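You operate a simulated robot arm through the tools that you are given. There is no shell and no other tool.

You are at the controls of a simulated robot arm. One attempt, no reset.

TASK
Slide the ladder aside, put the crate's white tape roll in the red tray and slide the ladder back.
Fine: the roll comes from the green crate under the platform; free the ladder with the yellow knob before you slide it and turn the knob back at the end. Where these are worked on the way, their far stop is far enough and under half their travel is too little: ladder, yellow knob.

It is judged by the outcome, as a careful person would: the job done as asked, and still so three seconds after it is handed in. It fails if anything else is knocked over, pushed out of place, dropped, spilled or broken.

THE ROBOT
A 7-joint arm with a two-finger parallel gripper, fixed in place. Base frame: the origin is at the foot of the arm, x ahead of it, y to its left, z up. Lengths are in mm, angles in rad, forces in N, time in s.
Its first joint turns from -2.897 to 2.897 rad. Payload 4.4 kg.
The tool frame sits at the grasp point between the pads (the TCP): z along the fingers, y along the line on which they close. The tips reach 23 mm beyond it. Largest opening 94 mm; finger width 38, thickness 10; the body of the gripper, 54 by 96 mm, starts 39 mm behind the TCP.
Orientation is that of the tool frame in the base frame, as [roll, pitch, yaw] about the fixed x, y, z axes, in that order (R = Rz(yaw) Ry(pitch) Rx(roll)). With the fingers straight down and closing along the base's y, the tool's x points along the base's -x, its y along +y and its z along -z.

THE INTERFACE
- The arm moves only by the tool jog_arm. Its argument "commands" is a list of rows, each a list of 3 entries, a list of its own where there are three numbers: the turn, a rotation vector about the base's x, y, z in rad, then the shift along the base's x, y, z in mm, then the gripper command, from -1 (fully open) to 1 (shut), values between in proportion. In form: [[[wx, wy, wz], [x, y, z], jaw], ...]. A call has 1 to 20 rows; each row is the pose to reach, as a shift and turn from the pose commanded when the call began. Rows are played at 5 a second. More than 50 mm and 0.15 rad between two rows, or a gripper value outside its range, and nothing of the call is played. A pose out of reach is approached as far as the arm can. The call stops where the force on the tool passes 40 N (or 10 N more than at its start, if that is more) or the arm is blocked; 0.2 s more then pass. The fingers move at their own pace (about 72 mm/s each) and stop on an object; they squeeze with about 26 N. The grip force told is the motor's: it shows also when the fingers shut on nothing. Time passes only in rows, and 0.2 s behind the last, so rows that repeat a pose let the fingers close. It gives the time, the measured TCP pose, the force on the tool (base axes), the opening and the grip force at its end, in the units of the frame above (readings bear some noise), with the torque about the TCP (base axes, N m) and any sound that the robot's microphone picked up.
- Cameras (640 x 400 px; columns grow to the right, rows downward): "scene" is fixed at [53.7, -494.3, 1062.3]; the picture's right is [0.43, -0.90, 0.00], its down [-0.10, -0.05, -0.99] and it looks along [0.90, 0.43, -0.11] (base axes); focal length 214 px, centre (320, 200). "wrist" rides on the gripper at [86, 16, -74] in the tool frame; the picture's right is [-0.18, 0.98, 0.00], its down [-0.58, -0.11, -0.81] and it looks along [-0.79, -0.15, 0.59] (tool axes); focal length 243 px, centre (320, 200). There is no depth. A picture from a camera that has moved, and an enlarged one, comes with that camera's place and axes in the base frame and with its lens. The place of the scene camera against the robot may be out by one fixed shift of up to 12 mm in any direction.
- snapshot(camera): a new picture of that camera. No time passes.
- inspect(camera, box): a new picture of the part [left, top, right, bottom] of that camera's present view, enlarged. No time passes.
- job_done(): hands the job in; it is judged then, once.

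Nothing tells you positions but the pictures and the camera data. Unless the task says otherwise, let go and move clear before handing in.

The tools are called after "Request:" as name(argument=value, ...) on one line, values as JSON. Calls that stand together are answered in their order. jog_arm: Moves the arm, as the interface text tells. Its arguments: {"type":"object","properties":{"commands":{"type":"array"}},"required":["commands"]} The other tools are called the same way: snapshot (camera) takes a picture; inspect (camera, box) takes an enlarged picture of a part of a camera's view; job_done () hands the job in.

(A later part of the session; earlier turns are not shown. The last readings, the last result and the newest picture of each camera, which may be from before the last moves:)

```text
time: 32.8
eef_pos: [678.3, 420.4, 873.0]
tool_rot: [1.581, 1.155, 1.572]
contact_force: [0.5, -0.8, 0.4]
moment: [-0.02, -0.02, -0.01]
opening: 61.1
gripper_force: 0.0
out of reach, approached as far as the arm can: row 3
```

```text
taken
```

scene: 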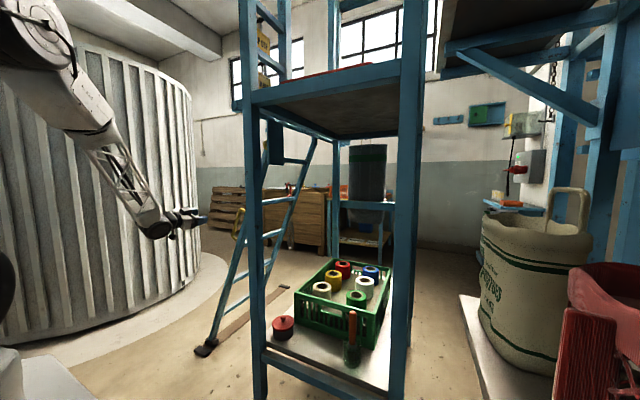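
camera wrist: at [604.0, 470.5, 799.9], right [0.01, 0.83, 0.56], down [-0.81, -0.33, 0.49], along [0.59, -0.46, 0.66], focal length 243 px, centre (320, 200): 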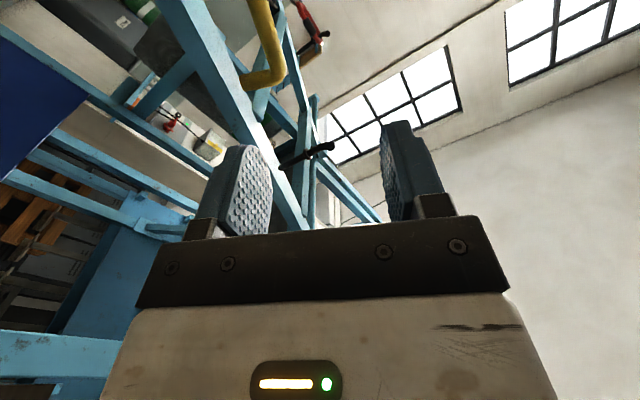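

The upper elbow of the handle triangulates to about (873,352,888) and the lower to (870,430,725). I'll approach the bar at about (872,367,856) with a narrower jaw, stopping short to check.

Request:
jog_arm(commands=[[[0, 0, 0], [30, -10, -4], 0.1], [[0, 0, 0], [60, -25, -8], 0.1], [[0, 0, 0], [90, -42, -14], 0.1], [[0, 0, 0], [110, -53, -17], 0.1]])

Request:
snapshot(camera="wrist")

Request:
inspect(camera="scene", box=[190, 190, 270, 260])

```text
time: 33.8
eef_pos: [791.0, 380.9, 872.0]
tool_rot: [1.612, 1.176, 1.584]
contact_force: [-0.6, 0.5, 1.1]
moment: [-0.01, 0.0, 0.0]
opening: 42.2
gripper_force: 0.0
out of reach, approached as far as the arm can: row 1, 2, 3, 4
```

```text
taken
camera wrist: at [717.3, 431.8, 798.7], right [0.03, 0.84, 0.55], down [-0.81, -0.31, 0.51], along [0.59, -0.46, 0.67], focal length 243 px, centre (320, 200)
```

wrist: 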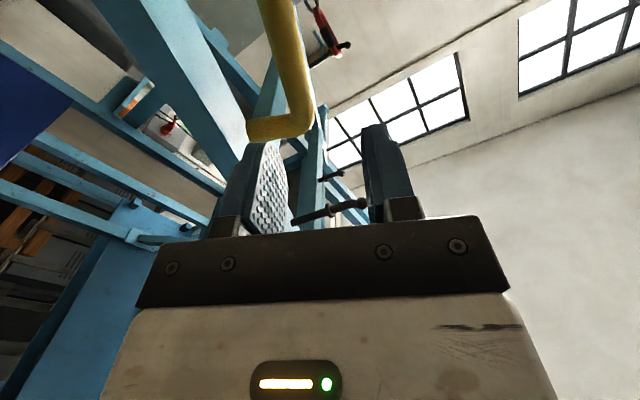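

```text
5.71 times, centred on (230, 225) of scene
camera zoom: at [53.7, -494.3, 1062.3], right [0.43, -0.9, 0.0], down [-0.1, -0.05, -0.99], along [0.9, 0.43, -0.11], focal length 1226 px, centre (834, 57)
```

zoom: 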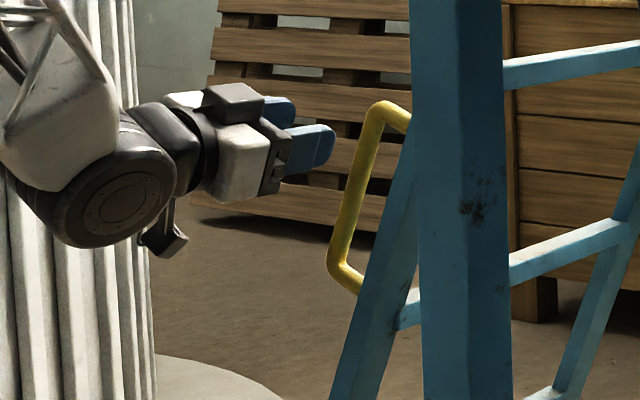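

The fully forward tool pose runs into a joint limit. Pitching the tool down along the bar by about 0.5 rad keeps the pads parallel to the bar, so I'll do that and re-approach.

Request:
jog_arm(commands=[[[0, 0.114, 0.051], [-3, -3, -4], 0.1], [[0, 0.228, 0.102], [-6, -7, -8], 0.1], [[0, 0.342, 0.153], [-6, -11, -12], 0.1], [[0, 0.455, 0.205], [-3, -14, -16], 0.1], [[0, 0.455, 0.205], [-3, -14, -16], 0.1]])

Request:
snapshot(camera="wrist")

Request:
inspect(camera="scene", box=[190, 190, 270, 260])

```text
time: 35.0
eef_pos: [786.6, 368.1, 856.7]
tool_rot: [2.39, 0.927, 2.5]
contact_force: [0.2, 0.6, -0.6]
moment: [-0.01, 0.01, 0.0]
opening: 42.4
gripper_force: 0.0
out of reach, approached as far as the arm can: row 1
```

```text
taken
camera wrist: at [680.7, 399.7, 827.0], right [0.09, 0.83, 0.55], down [-0.43, -0.47, 0.77], along [0.9, -0.3, 0.32], focal length 243 px, centre (320, 200)
```

wrist: 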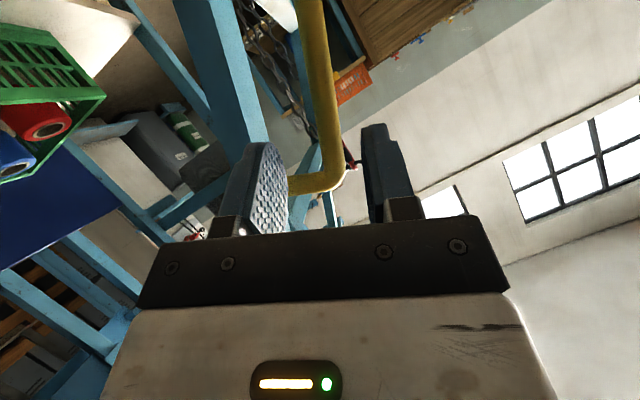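

```text
5.71 times, centred on (230, 225) of scene
camera zoom: at [53.7, -494.3, 1062.3], right [0.43, -0.9, 0.0], down [-0.1, -0.05, -0.99], along [0.9, 0.43, -0.11], focal length 1226 px, centre (834, 57)
```

zoom: 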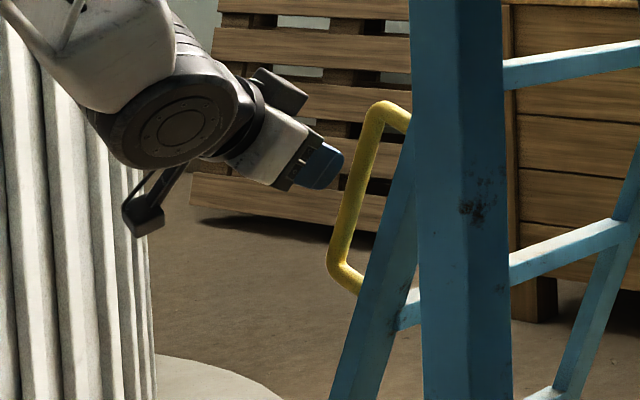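

The bar lines up between the fingers with its elbow just above. I'll advance 85 mm in +x around the bar and close on it.

Request:
jog_arm(commands=[[[0, 0, 0], [30, 0, 0], 0.1], [[0, 0, 0], [55, 0, 0], 0.1], [[0, 0, 0], [75, 0, 0], 0.1], [[0, 0, 0], [85, 0, 0], 0.1], [[0, 0, 0], [85, 0, 0], 0.1]])

Request:
snapshot(camera="wrist")

Request:
inspect(camera="scene", box=[190, 190, 270, 260])

```text
time: 36.2
eef_pos: [871.2, 369.0, 855.7]
tool_rot: [2.392, 0.928, 2.499]
contact_force: [-9.1, 5.4, -9.8]
moment: [0.27, -0.16, -0.33]
opening: 41.6
gripper_force: 0.0
```

```text
taken
camera wrist: at [765.7, 400.9, 825.8], right [0.09, 0.83, 0.55], down [-0.43, -0.46, 0.77], along [0.9, -0.3, 0.31], focal length 243 px, centre (320, 200)
```

wrist: 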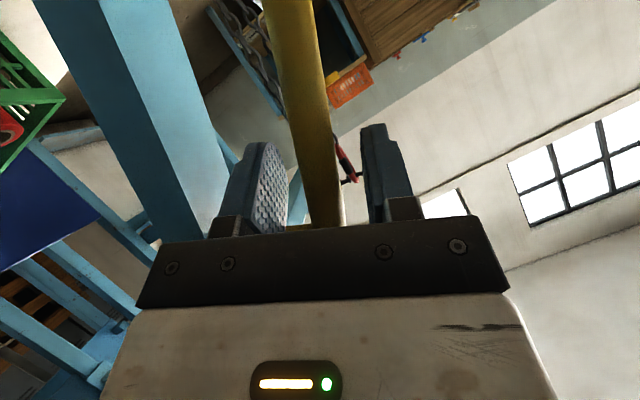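

```text
5.71 times, centred on (230, 225) of scene
camera zoom: at [53.7, -494.3, 1062.3], right [0.43, -0.9, 0.0], down [-0.1, -0.05, -0.99], along [0.9, 0.43, -0.11], focal length 1226 px, centre (834, 57)
```

zoom: 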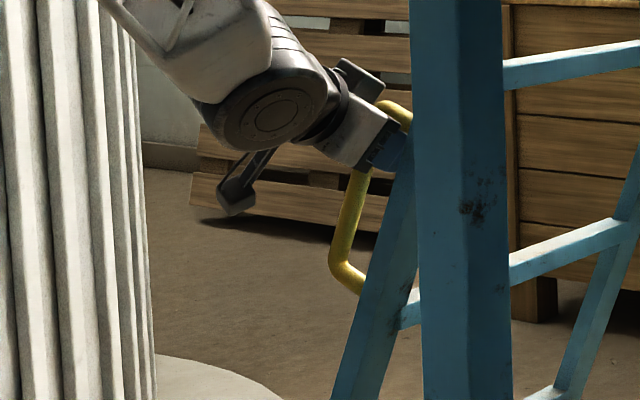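

Light contact suggests the bar is near the palm, so I'll back off a few mm and close.

Request:
jog_arm(commands=[[[0, 0, 0], [-6, 0, 0], 0.1], [[0, 0, 0], [-6, 0, 0], 0.6], [[0, 0, 0], [-6, 0, 0], 1], [[0, 0, 0], [-6, 0, 0], 1]])

```text
time: 37.2
eef_pos: [866.0, 368.8, 858.5]
tool_rot: [2.389, 0.929, 2.496]
contact_force: [3.0, -15.5, 0.0]
moment: [-2.05, 0.09, -0.05]
opening: 18.5
gripper_force: 44.8
```

The bar is gripped at 18.5 mm. I'll slide the ladder a little in +x as a test.

Request:
jog_arm(commands=[[[0, 0, 0], [6, -1, 0], 1], [[0, 0, 0], [14, -1, 0], 1], [[0, 0, 0], [22, -1, 0], 1], [[0, 0, 0], [30, -1, 0], 1]])

Request:
snapshot(camera="scene")

```text
time: 38.2
eef_pos: [896.6, 368.2, 858.1]
tool_rot: [2.389, 0.931, 2.496]
contact_force: [-3.5, 3.9, 16.5]
moment: [-1.85, -0.76, -0.22]
opening: 18.4
gripper_force: 45.0
```

```text
taken
```

scene: 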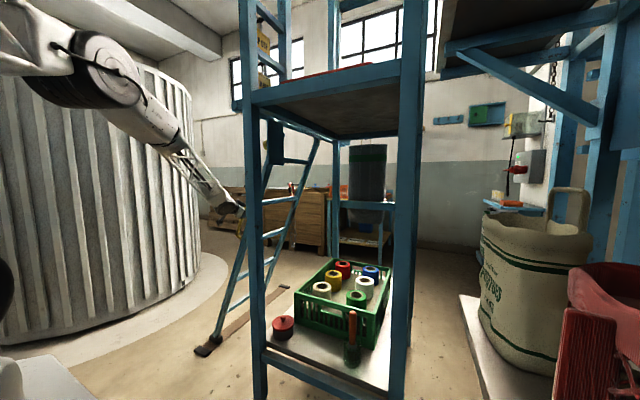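

The ladder is free and slides easily. I'll continue in +x.

Request:
jog_arm(commands=[[[0, 0, 0], [12, 0, 0], 1], [[0, 0, 0], [26, 0, 0], 1], [[0, 0, 0], [40, 0, 0], 1], [[0, 0, 0], [54, 0, 0], 1], [[0, 0, 0], [68, 0, 0], 1], [[0, 0, 0], [82, 0, 0], 1], [[0, 0, 0], [96, 0, 0], 1], [[0, 0, 0], [110, 0, 0], 1]])

Request:
snapshot(camera="scene")

```text
time: 40.0
eef_pos: [1006.2, 368.9, 857.3]
tool_rot: [2.388, 0.931, 2.496]
contact_force: [0.1, 4.3, 1.4]
moment: [-2.05, -0.38, -0.03]
opening: 18.4
gripper_force: 45.0
stopped in row 8: the force on the tool passed its limit at 42 N (the readings are from after the stop); the commanded pose is now the measured one
```

```text
taken
```

scene: 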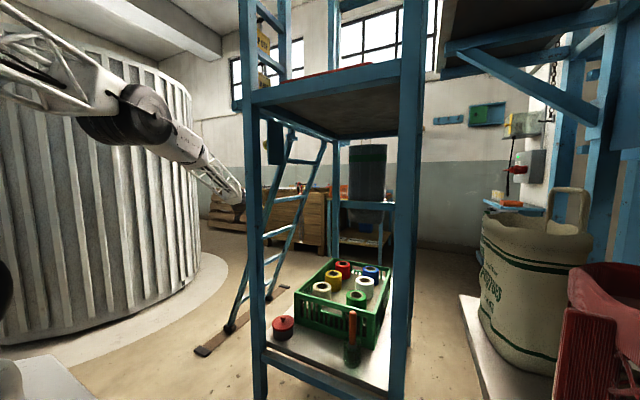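

The ladder has moved about 140 mm. I'll continue more slowly.

Request:
jog_arm(commands=[[[0, 0, 0], [8, 0, 0], 1], [[0, 0, 0], [16, 0, 0], 1], [[0, 0, 0], [24, 0, 0], 1], [[0, 0, 0], [32, 0, 0], 1], [[0, 0, 0], [40, 0, 0], 1], [[0, 0, 0], [50, 0, 0], 1], [[0, 0, 0], [60, 0, 0], 1], [[0, 0, 0], [70, 0, 0], 1], [[0, 0, 0], [80, 0, 0], 1], [[0, 0, 0], [90, 0, 0], 1]])

Request:
snapshot(camera="scene")

```text
time: 42.2
eef_pos: [1096.9, 369.5, 858.0]
tool_rot: [2.386, 0.932, 2.496]
contact_force: [-5.8, 19.6, 0.1]
moment: [-1.84, 0.07, 0.11]
opening: 18.2
gripper_force: 44.8
```

```text
taken
```

scene: 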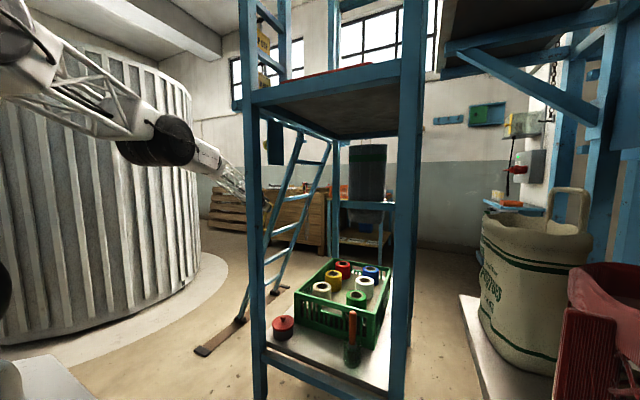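

It's moved 230 mm and there is still reach left. I'll continue towards the far stop.

Request:
jog_arm(commands=[[[0, 0, 0], [10, -1, 0], 1], [[0, 0, 0], [20, -2, 0], 1], [[0, 0, 0], [30, -2, 0], 1], [[0, 0, 0], [40, -2, 0], 1], [[0, 0, 0], [50, -2, 0], 1], [[0, 0, 0], [60, -2, 0], 1], [[0, 0, 0], [70, -2, 0], 1], [[0, 0, 0], [80, -2, 0], 1], [[0, 0, 0], [90, -2, 0], 1], [[0, 0, 0], [100, -2, 0], 1]])

Request:
snapshot(camera="scene")

Request:
snapshot(camera="wrist")

```text
time: 42.8
eef_pos: [1113.9, 369.1, 858.7]
tool_rot: [2.384, 0.931, 2.497]
contact_force: [-2.0, 9.3, -1.4]
moment: [-1.99, -0.13, 0.03]
opening: 18.3
gripper_force: 45.1
stopped in row 2: the force on the tool passed its limit at 43 N (the readings are from after the stop); the commanded pose is now the measured one
```

```text
taken
```

scene: 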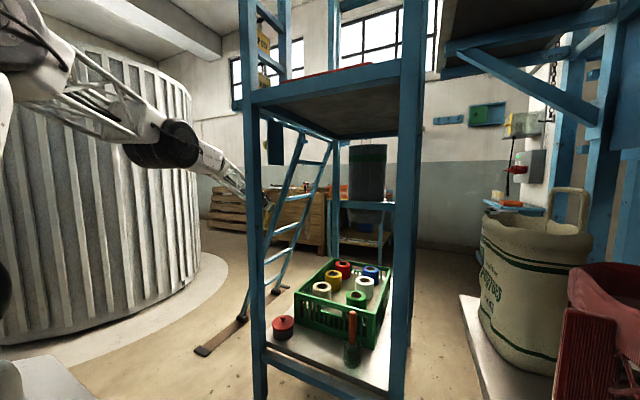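

```text
taken
camera wrist: at [1007.3, 400.2, 827.6], right [0.08, 0.83, 0.55], down [-0.43, -0.47, 0.77], along [0.9, -0.3, 0.32], focal length 243 px, centre (320, 200)
```

wrist: 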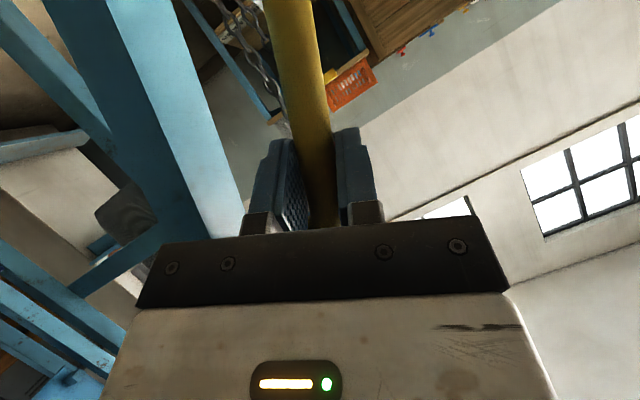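

Request:
jog_arm(commands=[[[0, 0, 0], [8, 0, 0], 1], [[0, 0, 0], [16, 0, 0], 1], [[0, 0, 0], [24, 0, 0], 1], [[0, 0, 0], [32, 0, 0], 1], [[0, 0, 0], [40, 0, 0], 1], [[0, 0, 0], [48, 0, 0], 1], [[0, 0, 0], [56, 0, 0], 1], [[0, 0, 0], [64, 0, 0], 1]])

```text
time: 44.6
eef_pos: [1176.5, 370.1, 858.4]
tool_rot: [2.387, 0.931, 2.497]
contact_force: [-5.1, 2.0, 4.8]
moment: [-1.85, -0.67, -0.22]
opening: 18.4
gripper_force: 45.8
```

Request:
jog_arm(commands=[[[0, 0, 0], [8, 0, 0], 1], [[0, 0, 0], [16, 0, 0], 1], [[0, 0, 0], [24, 0, 0], 1], [[0, 0, 0], [32, 0, 0], 1], [[0, 0, 0], [40, 0, 0], 1], [[0, 0, 0], [48, 0, 0], 1], [[0, 0, 0], [56, 0, 0], 1], [[0, 0, 0], [64, 0, 0], 1]])

Request:
snapshot(camera="scene")

```text
time: 45.2
eef_pos: [1189.7, 371.1, 855.6]
tool_rot: [2.388, 0.93, 2.501]
contact_force: [-13.1, -3.7, 5.1]
moment: [-1.99, -0.12, -0.04]
opening: 18.9
gripper_force: 44.4
stopped in row 2: the force on the tool passed its limit at 94 N (the readings are from after the stop); the commanded pose is now the measured one
```

```text
taken
```

scene: 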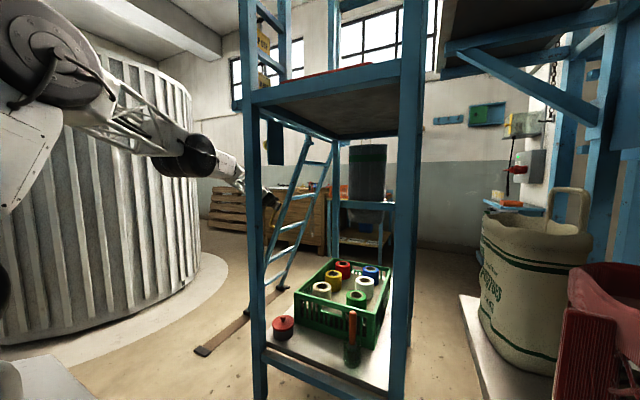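

A 94 N stop at x≈1190 means the ladder reached its far stop after about 324 mm of travel. I'll let go of the handle and back straight out.

Request:
jog_arm(commands=[[[0, 0, 0], [0, 0, 0], 0.6], [[0, 0, 0], [0, 0, 0], 0.1], [[0, 0, 0], [0, 0, 0], 0.1], [[0, 0, 0], [-20, 0, 0], 0.1], [[0, 0, 0], [-50, 0, 0], 0.1], [[0, 0, 0], [-95, 0, 0], 0.1], [[0, 0, 0], [-140, 0, 0], 0.1], [[0, 0, 0], [-185, 5, 0], 0.1], [[0, 0, 0], [-230, 10, 0], 0.1], [[0, 0, 0], [-275, 10, 0], 0.1]])

Request:
snapshot(camera="scene")

Request:
snapshot(camera="wrist")

```text
time: 47.4
eef_pos: [917.7, 380.8, 857.7]
tool_rot: [2.388, 0.928, 2.498]
contact_force: [-0.2, 0.5, -0.8]
moment: [0.02, -0.02, -0.02]
opening: 42.4
gripper_force: 0.0
out of reach, approached as far as the arm can: row 6
```

```text
taken
```

scene: 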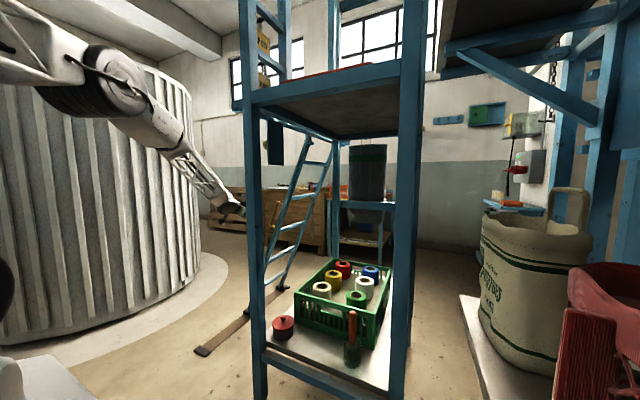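

```text
taken
camera wrist: at [811.7, 411.5, 827.0], right [0.09, 0.83, 0.55], down [-0.43, -0.47, 0.77], along [0.9, -0.3, 0.32], focal length 243 px, centre (320, 200)
```

wrist: 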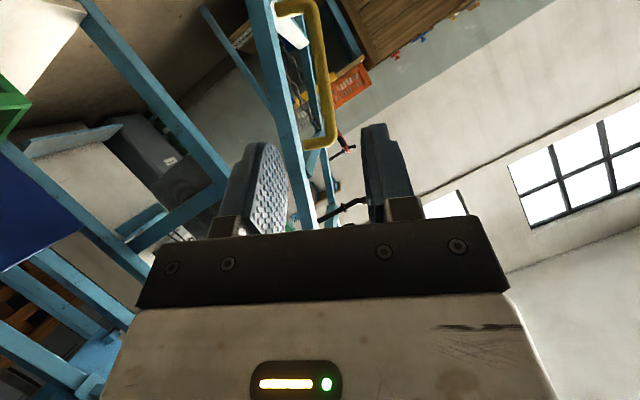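

The ladder is parked clear. I'll return to tool-down while backing off, then swing round in front of the platform. The front face is open and leads straight to the crate.

Request:
jog_arm(commands=[[[-0.0423, 0.1171, 0.0251], [-40, -3, 10], -0.5], [[-0.0846, 0.2342, 0.0502], [-80, -6, 20], -0.8], [[-0.127, 0.3513, 0.0753], [-120, -9, 30], -1], [[-0.1693, 0.4684, 0.1004], [-160, -12, 40], -1], [[-0.2117, 0.5856, 0.1256], [-200, -15, 50], -1], [[-0.254, 0.7027, 0.1507], [-240, -18, 60], -1], [[-0.2963, 0.8198, 0.1758], [-280, -21, 70], -1], [[-0.3387, 0.9369, 0.2009], [-320, -25, 80], -1], [[-0.381, 1.054, 0.226], [-358, -30, 92], -1]])

Request:
snapshot(camera="scene")

```text
time: 49.4
eef_pos: [556.8, 350.2, 945.1]
tool_rot: [3.141, -0.003, -3.139]
contact_force: [-0.1, 0.7, 0.6]
moment: [0.04, 0.01, -0.01]
opening: 94.1
gripper_force: 0.1
```

```text
taken
```

scene: 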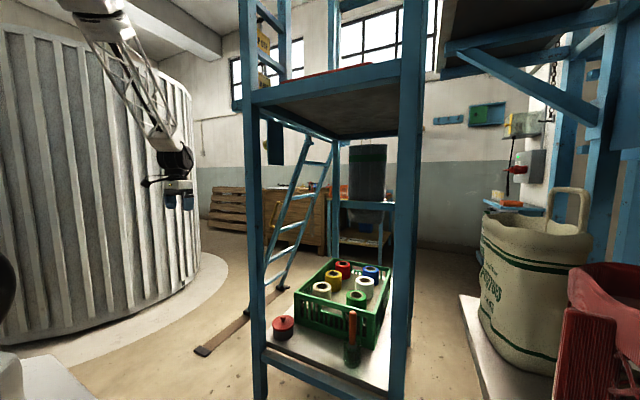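

Request:
jog_arm(commands=[[[0, 0, 0], [-30, -35, 0], -1], [[0, 0, 0], [-60, -72, 0], -1], [[0, 0, 0], [-90, -110, 0], -1], [[0, 0, 0], [-115, -152, 0], -1], [[0, 0, 0], [-135, -196, 0], -1], [[0, 0, 0], [-150, -240, 0], -1], [[0, 0, 0], [-157, -285, 0], -1], [[0, 0, 0], [-157, -330, 0], -1], [[0, 0, 0], [-157, -375, 0], -1], [[0, 0, 0], [-157, -420, 0], -1], [[0, 0, 0], [-157, -465, 0], -1], [[0, 0, 0], [-157, -500, 0], -1], [[0, 0, 0], [-157, -520, 0], -1]])

Request:
snapshot(camera="scene")

Request:
snapshot(camera="wrist")

```text
time: 52.2
eef_pos: [400.1, -170.7, 946.3]
tool_rot: [3.138, 0.0, -3.14]
contact_force: [0.5, -0.5, 0.6]
moment: [0.03, 0.04, -0.03]
opening: 93.9
gripper_force: 0.1
```

```text
taken
```

scene: 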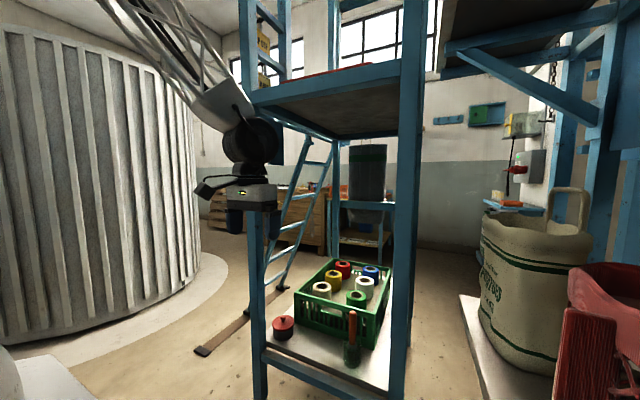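

```text
taken
camera wrist: at [314.4, -153.6, 1020.1], right [0.18, 0.98, 0.0], down [0.58, -0.11, 0.81], along [0.79, -0.15, -0.59], focal length 243 px, centre (320, 200)
```

wrist: 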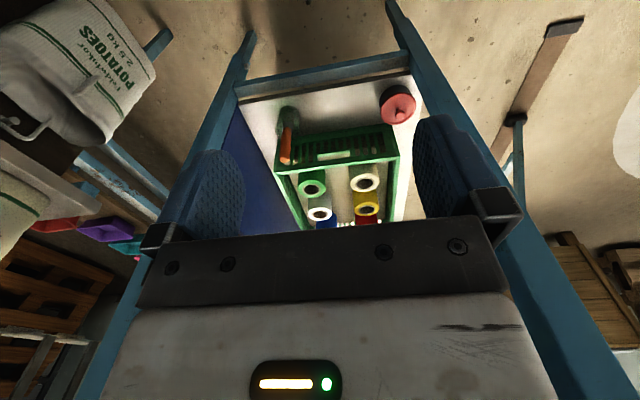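

I now have a straight view through the open front. The crate has green and white rolls on its right side and cream and yellow on its left. A brush jar sits at front right and a red pot at front left. I'll zoom in to refine positions.

Request:
inspect(camera="wrist", box=[220, 70, 440, 235])

Request:
inspect(camera="wrist", box=[280, 150, 400, 230])

```text
2.42 times, centred on (330, 152) of wrist
camera zoom: at [314.4, -153.6, 1020.1], right [0.18, 0.98, 0.0], down [0.58, -0.11, 0.81], along [0.79, -0.15, -0.59], focal length 588 px, centre (296, 315)
```

zoom: 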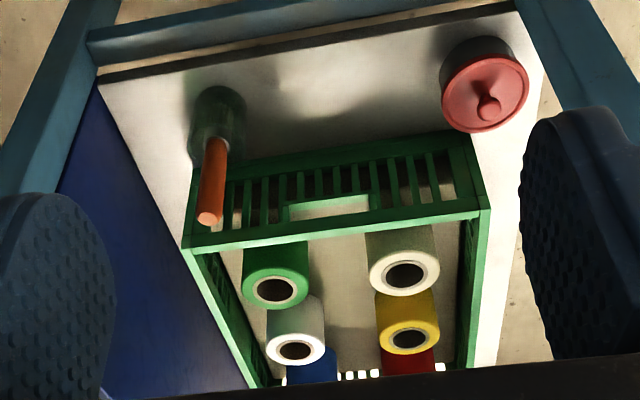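

```text
5.00 times, centred on (340, 190) of wrist
camera zoom: at [314.4, -153.6, 1020.1], right [0.18, 0.98, 0.0], down [0.58, -0.11, 0.81], along [0.79, -0.15, -0.59], focal length 1213 px, centre (220, 250)
```

zoom: 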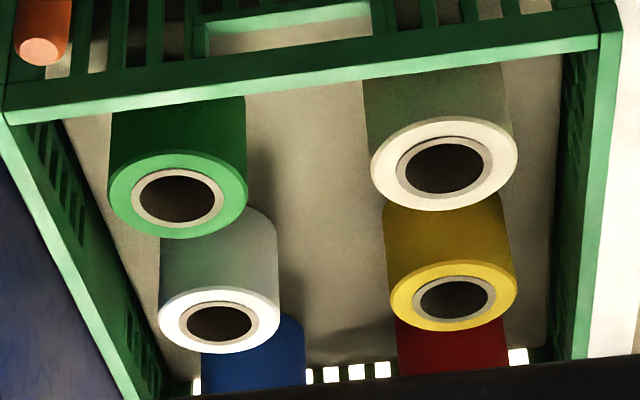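

The white roll's top centre is about (968,-278,592) with Ø≈79. The right-hand crate wall is only about 28 mm from it, while the neighbours in x leave about 54 mm. I'll therefore close along x, and will yaw the tool -90° and lower it in front before entering.

Request:
jog_arm(commands=[[[0, 0, -0.131], [0, -3, -15], -1], [[0, 0, -0.262], [0, -6, -30], -1], [[0, 0, -0.393], [0, -9, -45], -1], [[0, 0, -0.524], [0, -12, -60], -1], [[0, 0, -0.655], [0, -15, -80], -1], [[0, 0, -0.785], [0, -18, -100], -1], [[0, 0, -0.916], [0, -21, -120], -1], [[0, 0, -1.047], [0, -24, -140], -1], [[0, 0, -1.178], [0, -27, -160], -1], [[0, 0, -1.309], [0, -30, -180], -1], [[0, 0, -1.44], [0, -30, -200], -1], [[0, 0, -1.571], [0, -30, -216], -1]])

Request:
snapshot(camera="scene")

Request:
snapshot(camera="wrist")

```text
time: 54.8
eef_pos: [400.2, -199.3, 732.8]
tool_rot: [3.141, 0.0, 1.569]
contact_force: [0.2, -0.8, -0.1]
moment: [0.04, 0.02, 0.02]
opening: 93.8
gripper_force: 0.1
```

```text
taken
```

scene: 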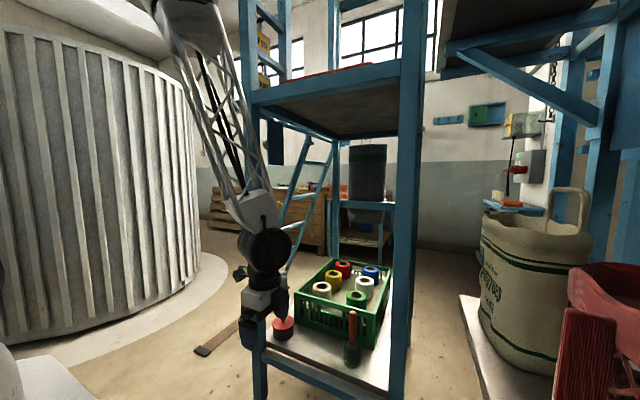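

```text
taken
camera wrist: at [416.8, -112.9, 805.7], right [0.98, -0.19, 0.0], down [-0.11, -0.58, 0.81], along [-0.15, -0.79, -0.59], focal length 243 px, centre (320, 200)
```

wrist: 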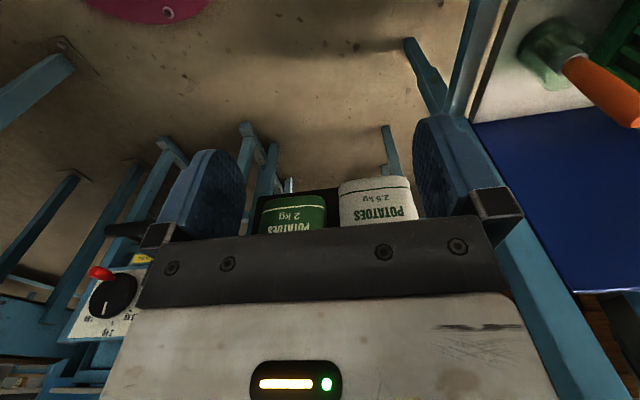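

The gripper is lowered in front with a clear path between pot and brush. I'll move forward under the deck in stages and check forearm clearance.

Request:
jog_arm(commands=[[[0, 0, 0], [30, 0, -10], -1], [[0, 0, 0], [65, 0, -20], -1], [[0, 0, 0], [100, 0, -30], -1], [[0, 0, 0], [135, -2, -40], -1], [[0, 0, 0], [170, -4, -45], -1], [[0, 0, 0], [200, -6, -50], -1]])

Request:
snapshot(camera="scene")

Request:
snapshot(camera="wrist")

```text
time: 56.2
eef_pos: [598.7, -203.9, 683.6]
tool_rot: [3.139, 0.001, 1.57]
contact_force: [-0.6, -0.2, 0.3]
moment: [0.01, 0.0, 0.0]
opening: 93.9
gripper_force: 0.2
```

```text
taken
```

scene: 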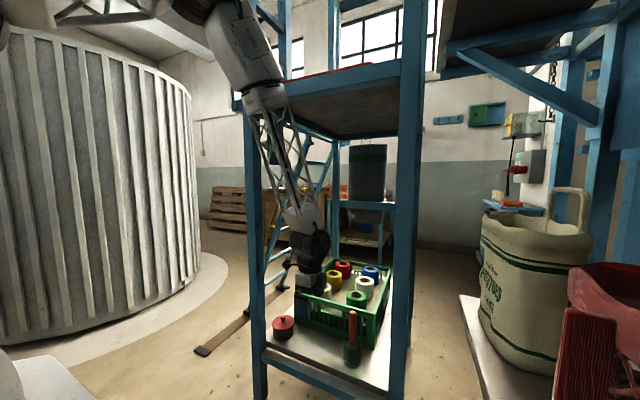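

```text
taken
camera wrist: at [615.4, -117.1, 757.6], right [0.98, -0.18, 0.0], down [-0.11, -0.58, 0.81], along [-0.15, -0.79, -0.59], focal length 243 px, centre (320, 200)
```

wrist: 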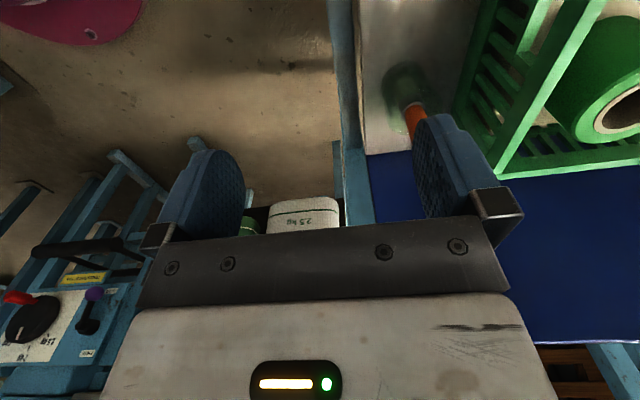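

Request:
jog_arm(commands=[[[0, 0, 0], [25, -5, -3], -1], [[0, 0, 0], [50, -10, -6], -1], [[0, 0, 0], [75, -15, -10], -1], [[0, 0, 0], [100, -20, -14], -1], [[0, 0, 0], [125, -25, -16], -1]])

Request:
snapshot(camera="scene")

Request:
inspect(camera="scene", box=[160, 0, 420, 180])

Request:
snapshot(camera="wrist")

```text
time: 57.4
eef_pos: [723.6, -232.8, 668.5]
tool_rot: [3.14, -0.001, 1.571]
contact_force: [0.2, -0.4, 0.7]
moment: [0.0, 0.02, 0.01]
opening: 94.0
gripper_force: 0.1
```

```text
taken
```

scene: 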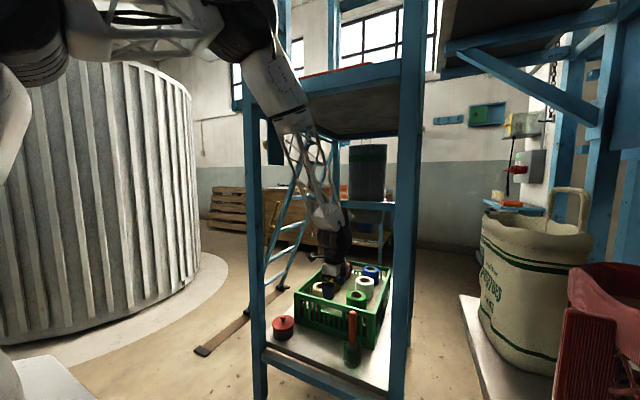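

```text
2.22 times, centred on (290, 90) of scene
camera zoom: at [53.7, -494.3, 1062.3], right [0.43, -0.9, 0.0], down [-0.1, -0.05, -0.99], along [0.9, 0.43, -0.11], focal length 477 px, centre (387, 444)
```

zoom: 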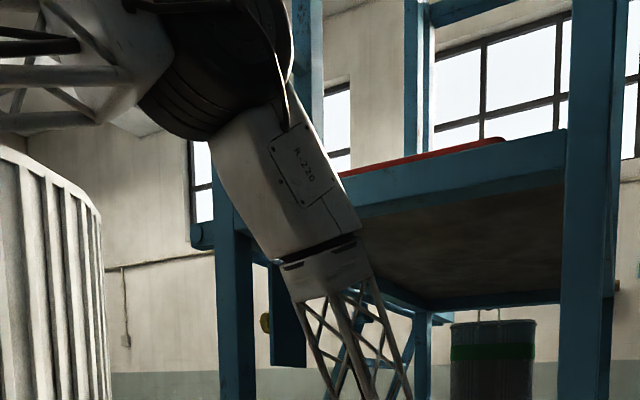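

```text
taken
camera wrist: at [740.6, -145.5, 742.5], right [0.98, -0.18, 0.0], down [-0.11, -0.58, 0.81], along [-0.15, -0.79, -0.59], focal length 243 px, centre (320, 200)
```

wrist: 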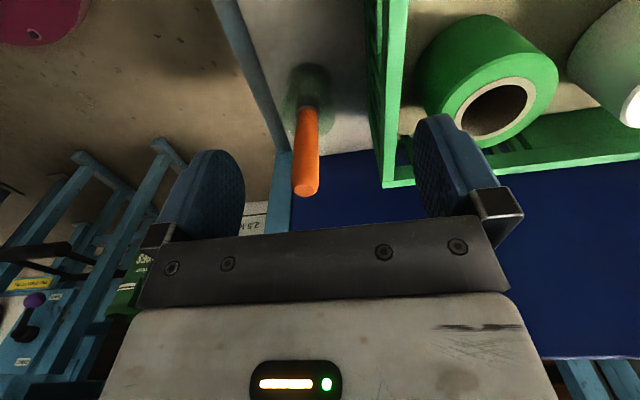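

The forearm is too steep and very close to the deck's front edge, so I'll back out along the same path. Then I'll pitch the tool forward, which forces a shallower forearm, before going further in.

Request:
jog_arm(commands=[[[0, 0, 0], [-25, 5, 2], -1], [[0, 0, 0], [-50, 10, 6], -1], [[0, 0, 0], [-75, 15, 10], -1], [[0, 0, 0], [-100, 20, 13], -1], [[0, 0, 0], [-125, 27, 16], -1]])

Request:
jog_arm(commands=[[[0, -0.1, 0], [5, 0, 5], -1], [[0, -0.2, 0], [15, 0, 10], -1], [[0, -0.3, 0], [30, 0, 15], -1], [[0, -0.4, 0], [48, 0, 20], -1], [[0, -0.5, 0], [66, 0, 26], -1], [[0, -0.6, 0], [84, 0, 34], -1], [[0, -0.7, 0], [100, 0, 42], -1], [[0, -0.8, 0], [115, 0, 52], -1]])

Request:
snapshot(camera="scene")

Request:
inspect(camera="scene", box=[160, 0, 420, 180])

```text
time: 58.6
eef_pos: [599.7, -205.5, 681.6]
tool_rot: [3.138, 0.0, 1.571]
contact_force: [0.3, -0.8, -0.7]
moment: [0.04, 0.01, -0.01]
opening: 93.9
gripper_force: 0.1
```

```text
time: 60.4
eef_pos: [716.6, -203.3, 733.1]
tool_rot: [2.339, 0.0, 1.573]
contact_force: [0.0, 0.5, 1.0]
moment: [0.0, 0.0, -0.01]
opening: 93.8
gripper_force: 0.1
```

```text
taken
```

scene: 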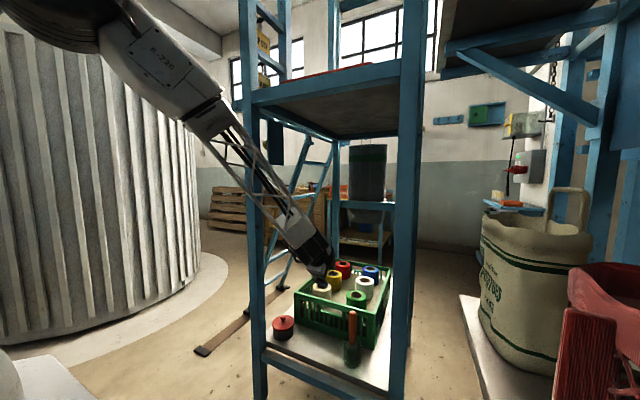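

```text
2.22 times, centred on (290, 90) of scene
camera zoom: at [53.7, -494.3, 1062.3], right [0.43, -0.9, 0.0], down [-0.1, -0.05, -0.99], along [0.9, 0.43, -0.11], focal length 477 px, centre (387, 444)
```

zoom: 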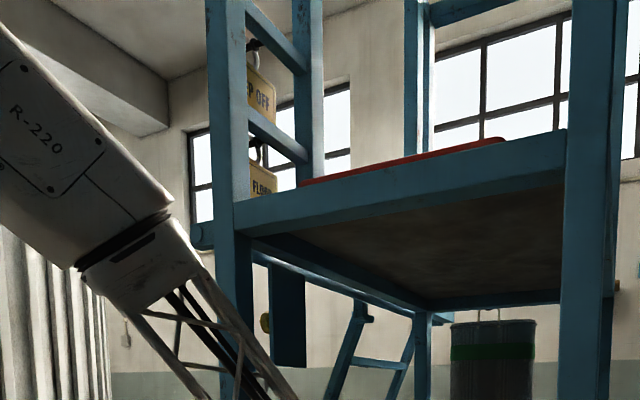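

The forearm is now shallow with ample clearance below the deck. I'll extend forward at this pitch over the crate.

Request:
jog_arm(commands=[[[0, 0, 0], [30, -8, 0], -1], [[0, 0, 0], [60, -18, 0], -1], [[0, 0, 0], [90, -28, 0], -1], [[0, 0, 0], [120, -38, 0], -1], [[0, 0, 0], [150, -48, -3], -1], [[0, 0, 0], [180, -58, -6], -1]])

Request:
snapshot(camera="scene")

Request:
snapshot(camera="wrist")

```text
time: 61.8
eef_pos: [893.4, -260.5, 727.7]
tool_rot: [2.339, 0.0, 1.57]
contact_force: [-0.6, -0.6, 0.8]
moment: [0.0, 0.05, 0.03]
opening: 93.7
gripper_force: 0.1
```

```text
taken
```

scene: 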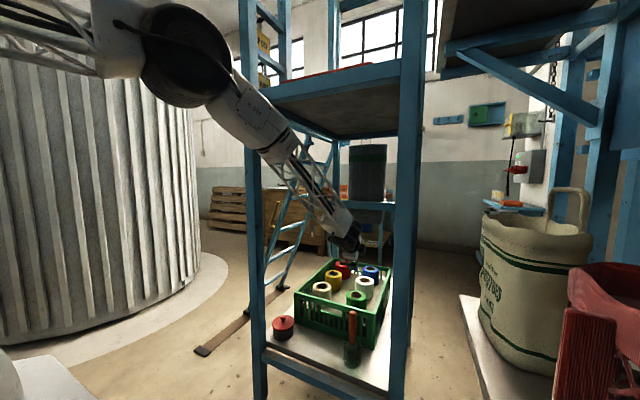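

```text
taken
camera wrist: at [851.6, -174.0, 790.5], right [0.68, -0.18, 0.71], down [-0.66, -0.58, 0.48], along [0.32, -0.79, -0.52], focal length 243 px, centre (320, 200)
```

wrist: 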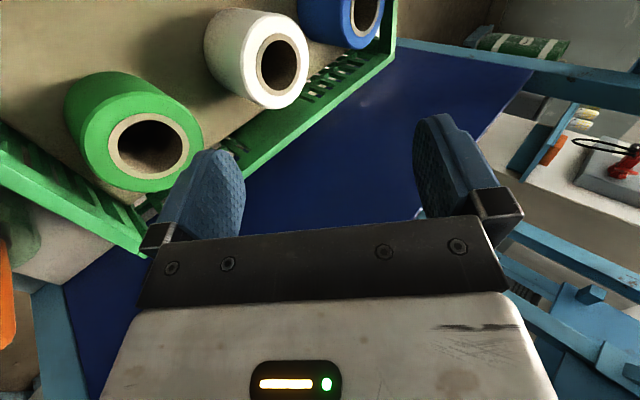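

I now have a clear view of the white roll, which refines to (984,-278) with its top at z≈578. I'll swing the tool towards vertical above it in two stages, watching the forearm.

Request:
jog_arm(commands=[[[0, 0.1, 0], [12, -2, -3], -1], [[0, 0.2, 0], [24, -4, -6], -1], [[0, 0.3, 0], [36, -6, -9], -1], [[0, 0.4, 0], [48, -9, -14], -1]])

Request:
snapshot(camera="scene")

Request:
snapshot(camera="wrist")

```text
time: 62.9
eef_pos: [788.8, -231.8, 724.7]
tool_rot: [2.853, -0.041, 1.559]
contact_force: [-0.2, 0.3, -0.1]
moment: [0.03, -0.01, -0.03]
opening: 94.2
gripper_force: 0.1
stopped in row 4: the arm was blocked; the commanded pose is now the measured one
```

```text
taken
```

scene: 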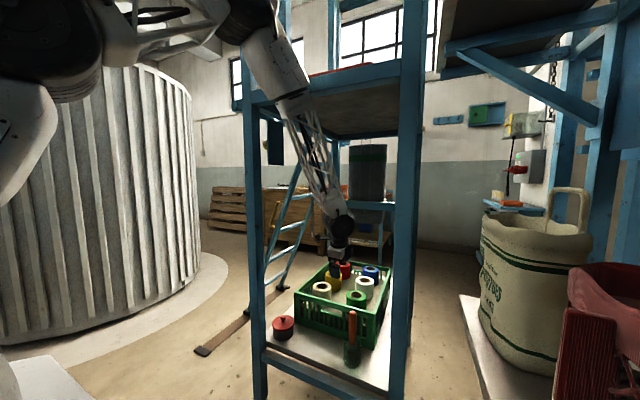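

```text
taken
camera wrist: at [784.9, -147.2, 803.5], right [0.94, -0.21, 0.27], down [-0.34, -0.61, 0.72], along [0.02, -0.77, -0.64], focal length 243 px, centre (320, 200)
```

wrist: 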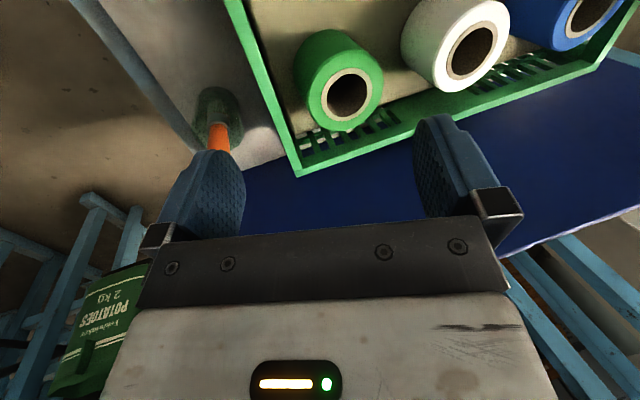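

The IK flipped to the steep-elbow solution and the forearm touched the deck edge, and the arm stopped. I'll back away gently and look for any disturbance. From then on I'll keep the tool pitched forward inside the bay.

Request:
jog_arm(commands=[[[0, 0, 0], [-20, 5, 0], -1], [[0, 0, 0], [-45, 10, 0], -1], [[0, 0, 0], [-75, 16, 0], -1], [[0, 0, 0], [-105, 22, 0], -1], [[0, 0, 0], [-135, 28, 0], -1]])

Request:
snapshot(camera="scene")

Request:
inspect(camera="scene", box=[220, 0, 440, 140])

```text
time: 64.1
eef_pos: [662.8, -201.7, 720.6]
tool_rot: [2.85, -0.038, 1.563]
contact_force: [0.4, -0.3, 0.9]
moment: [0.0, 0.01, -0.01]
opening: 94.1
gripper_force: 0.2
```

```text
taken
```

scene: 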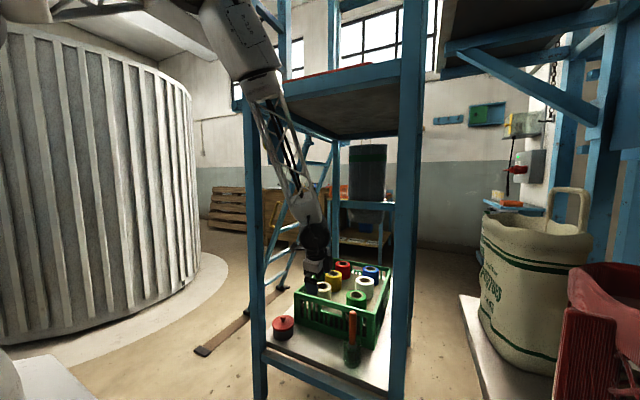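

```text
2.86 times, centred on (330, 70) of scene
camera zoom: at [53.7, -494.3, 1062.3], right [0.43, -0.9, 0.0], down [-0.1, -0.05, -0.99], along [0.9, 0.43, -0.11], focal length 613 px, centre (291, 571)
```

zoom: 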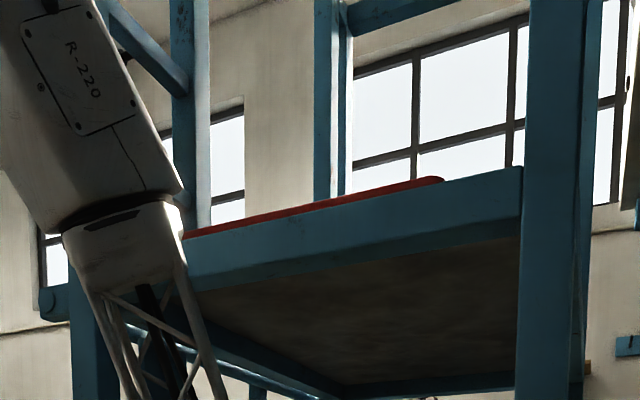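

Nothing was disturbed. Inside the bay I must keep the tool pitched forward about 0.8 rad, closing sideways, with the camera on the upper side. I'll back fully out in front and yaw the wrist another -90° to put the camera on the far/upper side.

Request:
jog_arm(commands=[[[-0.008, 0.058, 0.002], [-40, 0, 8], -1], [[-0.015, 0.116, 0.003], [-80, 0, 16], -1], [[-0.023, 0.175, 0.005], [-120, 0, 24], -1], [[-0.03, 0.233, 0.006], [-160, 0, 32], -1], [[-0.038, 0.291, 0.008], [-200, 0, 40], -1], [[-0.038, 0.291, 0.008], [-230, 0, 50], -1]])

Request:
jog_arm(commands=[[[0, 0, -0.131], [0, 0, 0], -1], [[0, 0, -0.262], [0, 0, 0], -1], [[0, 0, -0.393], [0, 0, 0], -1], [[0, 0, -0.524], [0, 0, 0], -1], [[0, 0, -0.655], [0, 0, 0], -1], [[0, 0, -0.785], [0, 0, 0], -1], [[0, 0, -0.916], [0, 0, 0], -1], [[0, 0, -1.047], [0, 0, 0], -1], [[0, 0, -1.178], [0, 0, 0], -1], [[0, 0, -1.309], [0, 0, 0], -1], [[0, 0, -1.44], [0, 0, 0], -1], [[0, 0, -1.571], [0, 0, 0], -1]])

Request:
snapshot(camera="scene")

Request:
snapshot(camera="wrist")

```text
time: 65.5
eef_pos: [434.8, -201.5, 771.6]
tool_rot: [-3.138, 0.002, 1.566]
contact_force: [0.0, 0.5, -1.6]
moment: [0.03, -0.04, 0.01]
opening: 93.8
gripper_force: 0.0
```

```text
time: 68.1
eef_pos: [432.1, -199.9, 770.8]
tool_rot: [-3.14, 0.0, -0.008]
contact_force: [-0.2, 0.0, -0.4]
moment: [0.03, 0.05, 0.01]
opening: 94.0
gripper_force: 0.0
```

```text
taken
```

scene: 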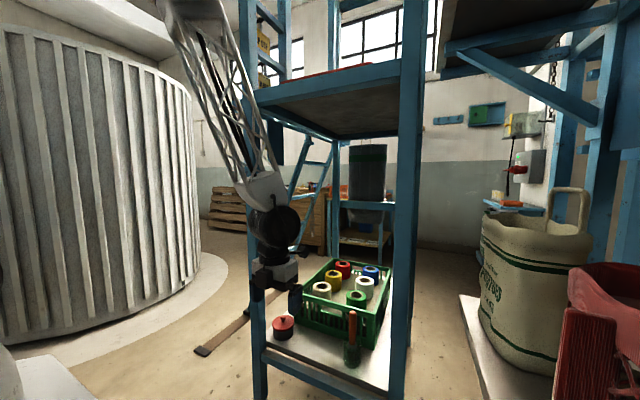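

```text
taken
camera wrist: at [519.7, -217.4, 845.4], right [-0.19, -0.98, 0.0], down [-0.58, 0.11, 0.81], along [-0.79, 0.16, -0.59], focal length 243 px, centre (320, 200)
```

wrist: 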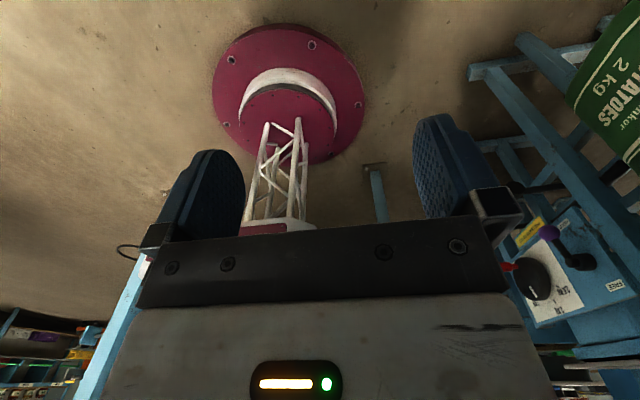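

The wrist accepts that. I'll go back in along the proven path, forward to x≈600 and then pitched by 0.8 rad.

Request:
jog_arm(commands=[[[0, 0, 0.002], [35, 0, -15], -1], [[0, 0, 0.004], [70, 0, -30], -1], [[0, 0, 0.006], [105, -1, -45], -1], [[0, 0, 0.008], [140, -3, -65], -1], [[0, 0, 0.008], [168, -5, -85], -1]])

Request:
jog_arm(commands=[[[0, -0.1, 0], [5, 0, 5], -1], [[0, -0.2, 0], [15, 0, 10], -1], [[0, -0.3, 0], [30, 0, 15], -1], [[0, -0.4, 0], [48, 0, 20], -1], [[0, -0.5, 0], [66, 0, 26], -1], [[0, -0.6, 0], [84, 0, 34], -1], [[0, -0.7, 0], [100, 0, 42], -1], [[0, -0.8, 0], [115, 0, 52], -1]])

Request:
snapshot(camera="scene")

Request:
snapshot(camera="wrist")

```text
time: 69.3
eef_pos: [600.2, -206.4, 686.5]
tool_rot: [-3.138, 0.002, 0.003]
contact_force: [-0.6, -0.2, 0.3]
moment: [0.02, -0.02, 0.01]
opening: 94.0
gripper_force: 0.1
```

```text
time: 71.1
eef_pos: [715.1, -206.0, 740.0]
tool_rot: [3.139, -0.799, 0.005]
contact_force: [0.3, -0.5, -0.7]
moment: [-0.03, 0.0, 0.01]
opening: 94.2
gripper_force: 0.0
```

```text
taken
```

scene: 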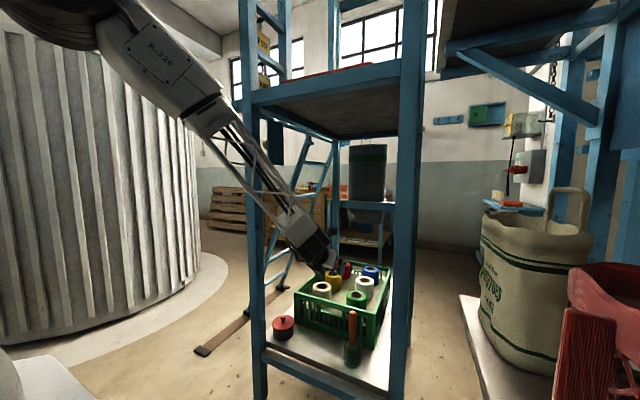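

```text
taken
camera wrist: at [722.7, -223.1, 852.6], right [-0.12, -0.98, -0.13], down [-0.98, 0.1, 0.14], along [-0.13, 0.15, -0.98], focal length 243 px, centre (320, 200)
```

wrist: 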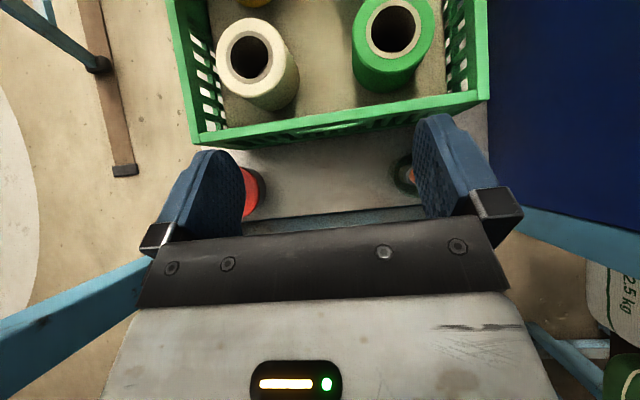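

The view from above is excellent: picture up is +x and picture right is -y. I'll extend forward over the white roll at this pitch.

Request:
jog_arm(commands=[[[0, 0, 0], [30, -8, 0], -1], [[0, 0, 0], [60, -18, 0], -1], [[0, 0, 0], [90, -28, 0], -1], [[0, 0, 0], [120, -38, 0], -1], [[0, 0, 0], [150, -48, -3], -1], [[0, 0, 0], [180, -60, -6], -1], [[0, 0, 0], [205, -70, -10], -1]])

Request:
snapshot(camera="scene")

Request:
snapshot(camera="wrist")

```text
time: 72.7
eef_pos: [921.2, -278.5, 728.7]
tool_rot: [3.14, -0.798, 0.005]
contact_force: [0.8, 0.1, 0.8]
moment: [0.01, 0.01, 0.02]
opening: 94.1
gripper_force: 0.1
```

```text
taken
```

scene: 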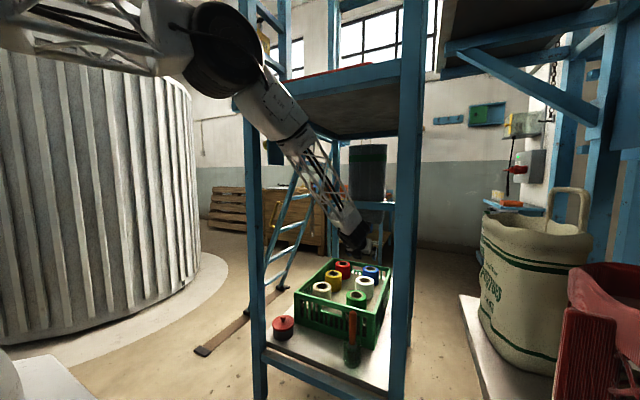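

```text
taken
camera wrist: at [929.6, -294.4, 842.4], right [-0.13, -0.98, -0.13], down [-0.98, 0.11, 0.15], along [-0.13, 0.15, -0.98], focal length 243 px, centre (320, 200)
```

wrist: 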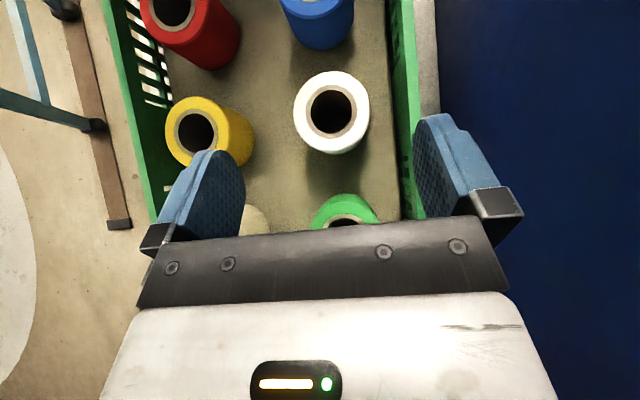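

Request:
inspect(camera="wrist", box=[270, 0, 450, 230])

Request:
inspect(camera="scene", box=[200, 20, 400, 160])

```text
1.74 times, centred on (360, 115) of wrist
camera zoom: at [929.6, -294.4, 842.4], right [-0.13, -0.98, -0.13], down [-0.98, 0.11, 0.15], along [-0.13, 0.15, -0.98], focal length 422 px, centre (250, 348)
```

zoom: 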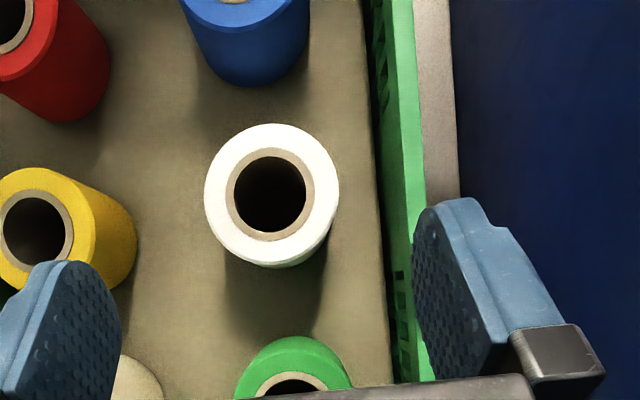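

```text
2.86 times, centred on (300, 90) of scene
camera zoom: at [53.7, -494.3, 1062.3], right [0.43, -0.9, 0.0], down [-0.1, -0.05, -0.99], along [0.9, 0.43, -0.11], focal length 613 px, centre (377, 514)
```

zoom: 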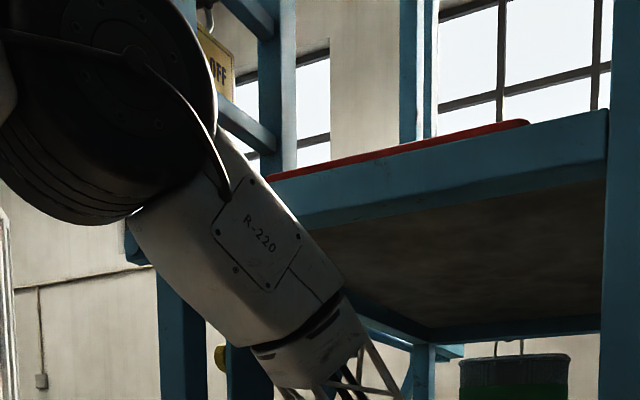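

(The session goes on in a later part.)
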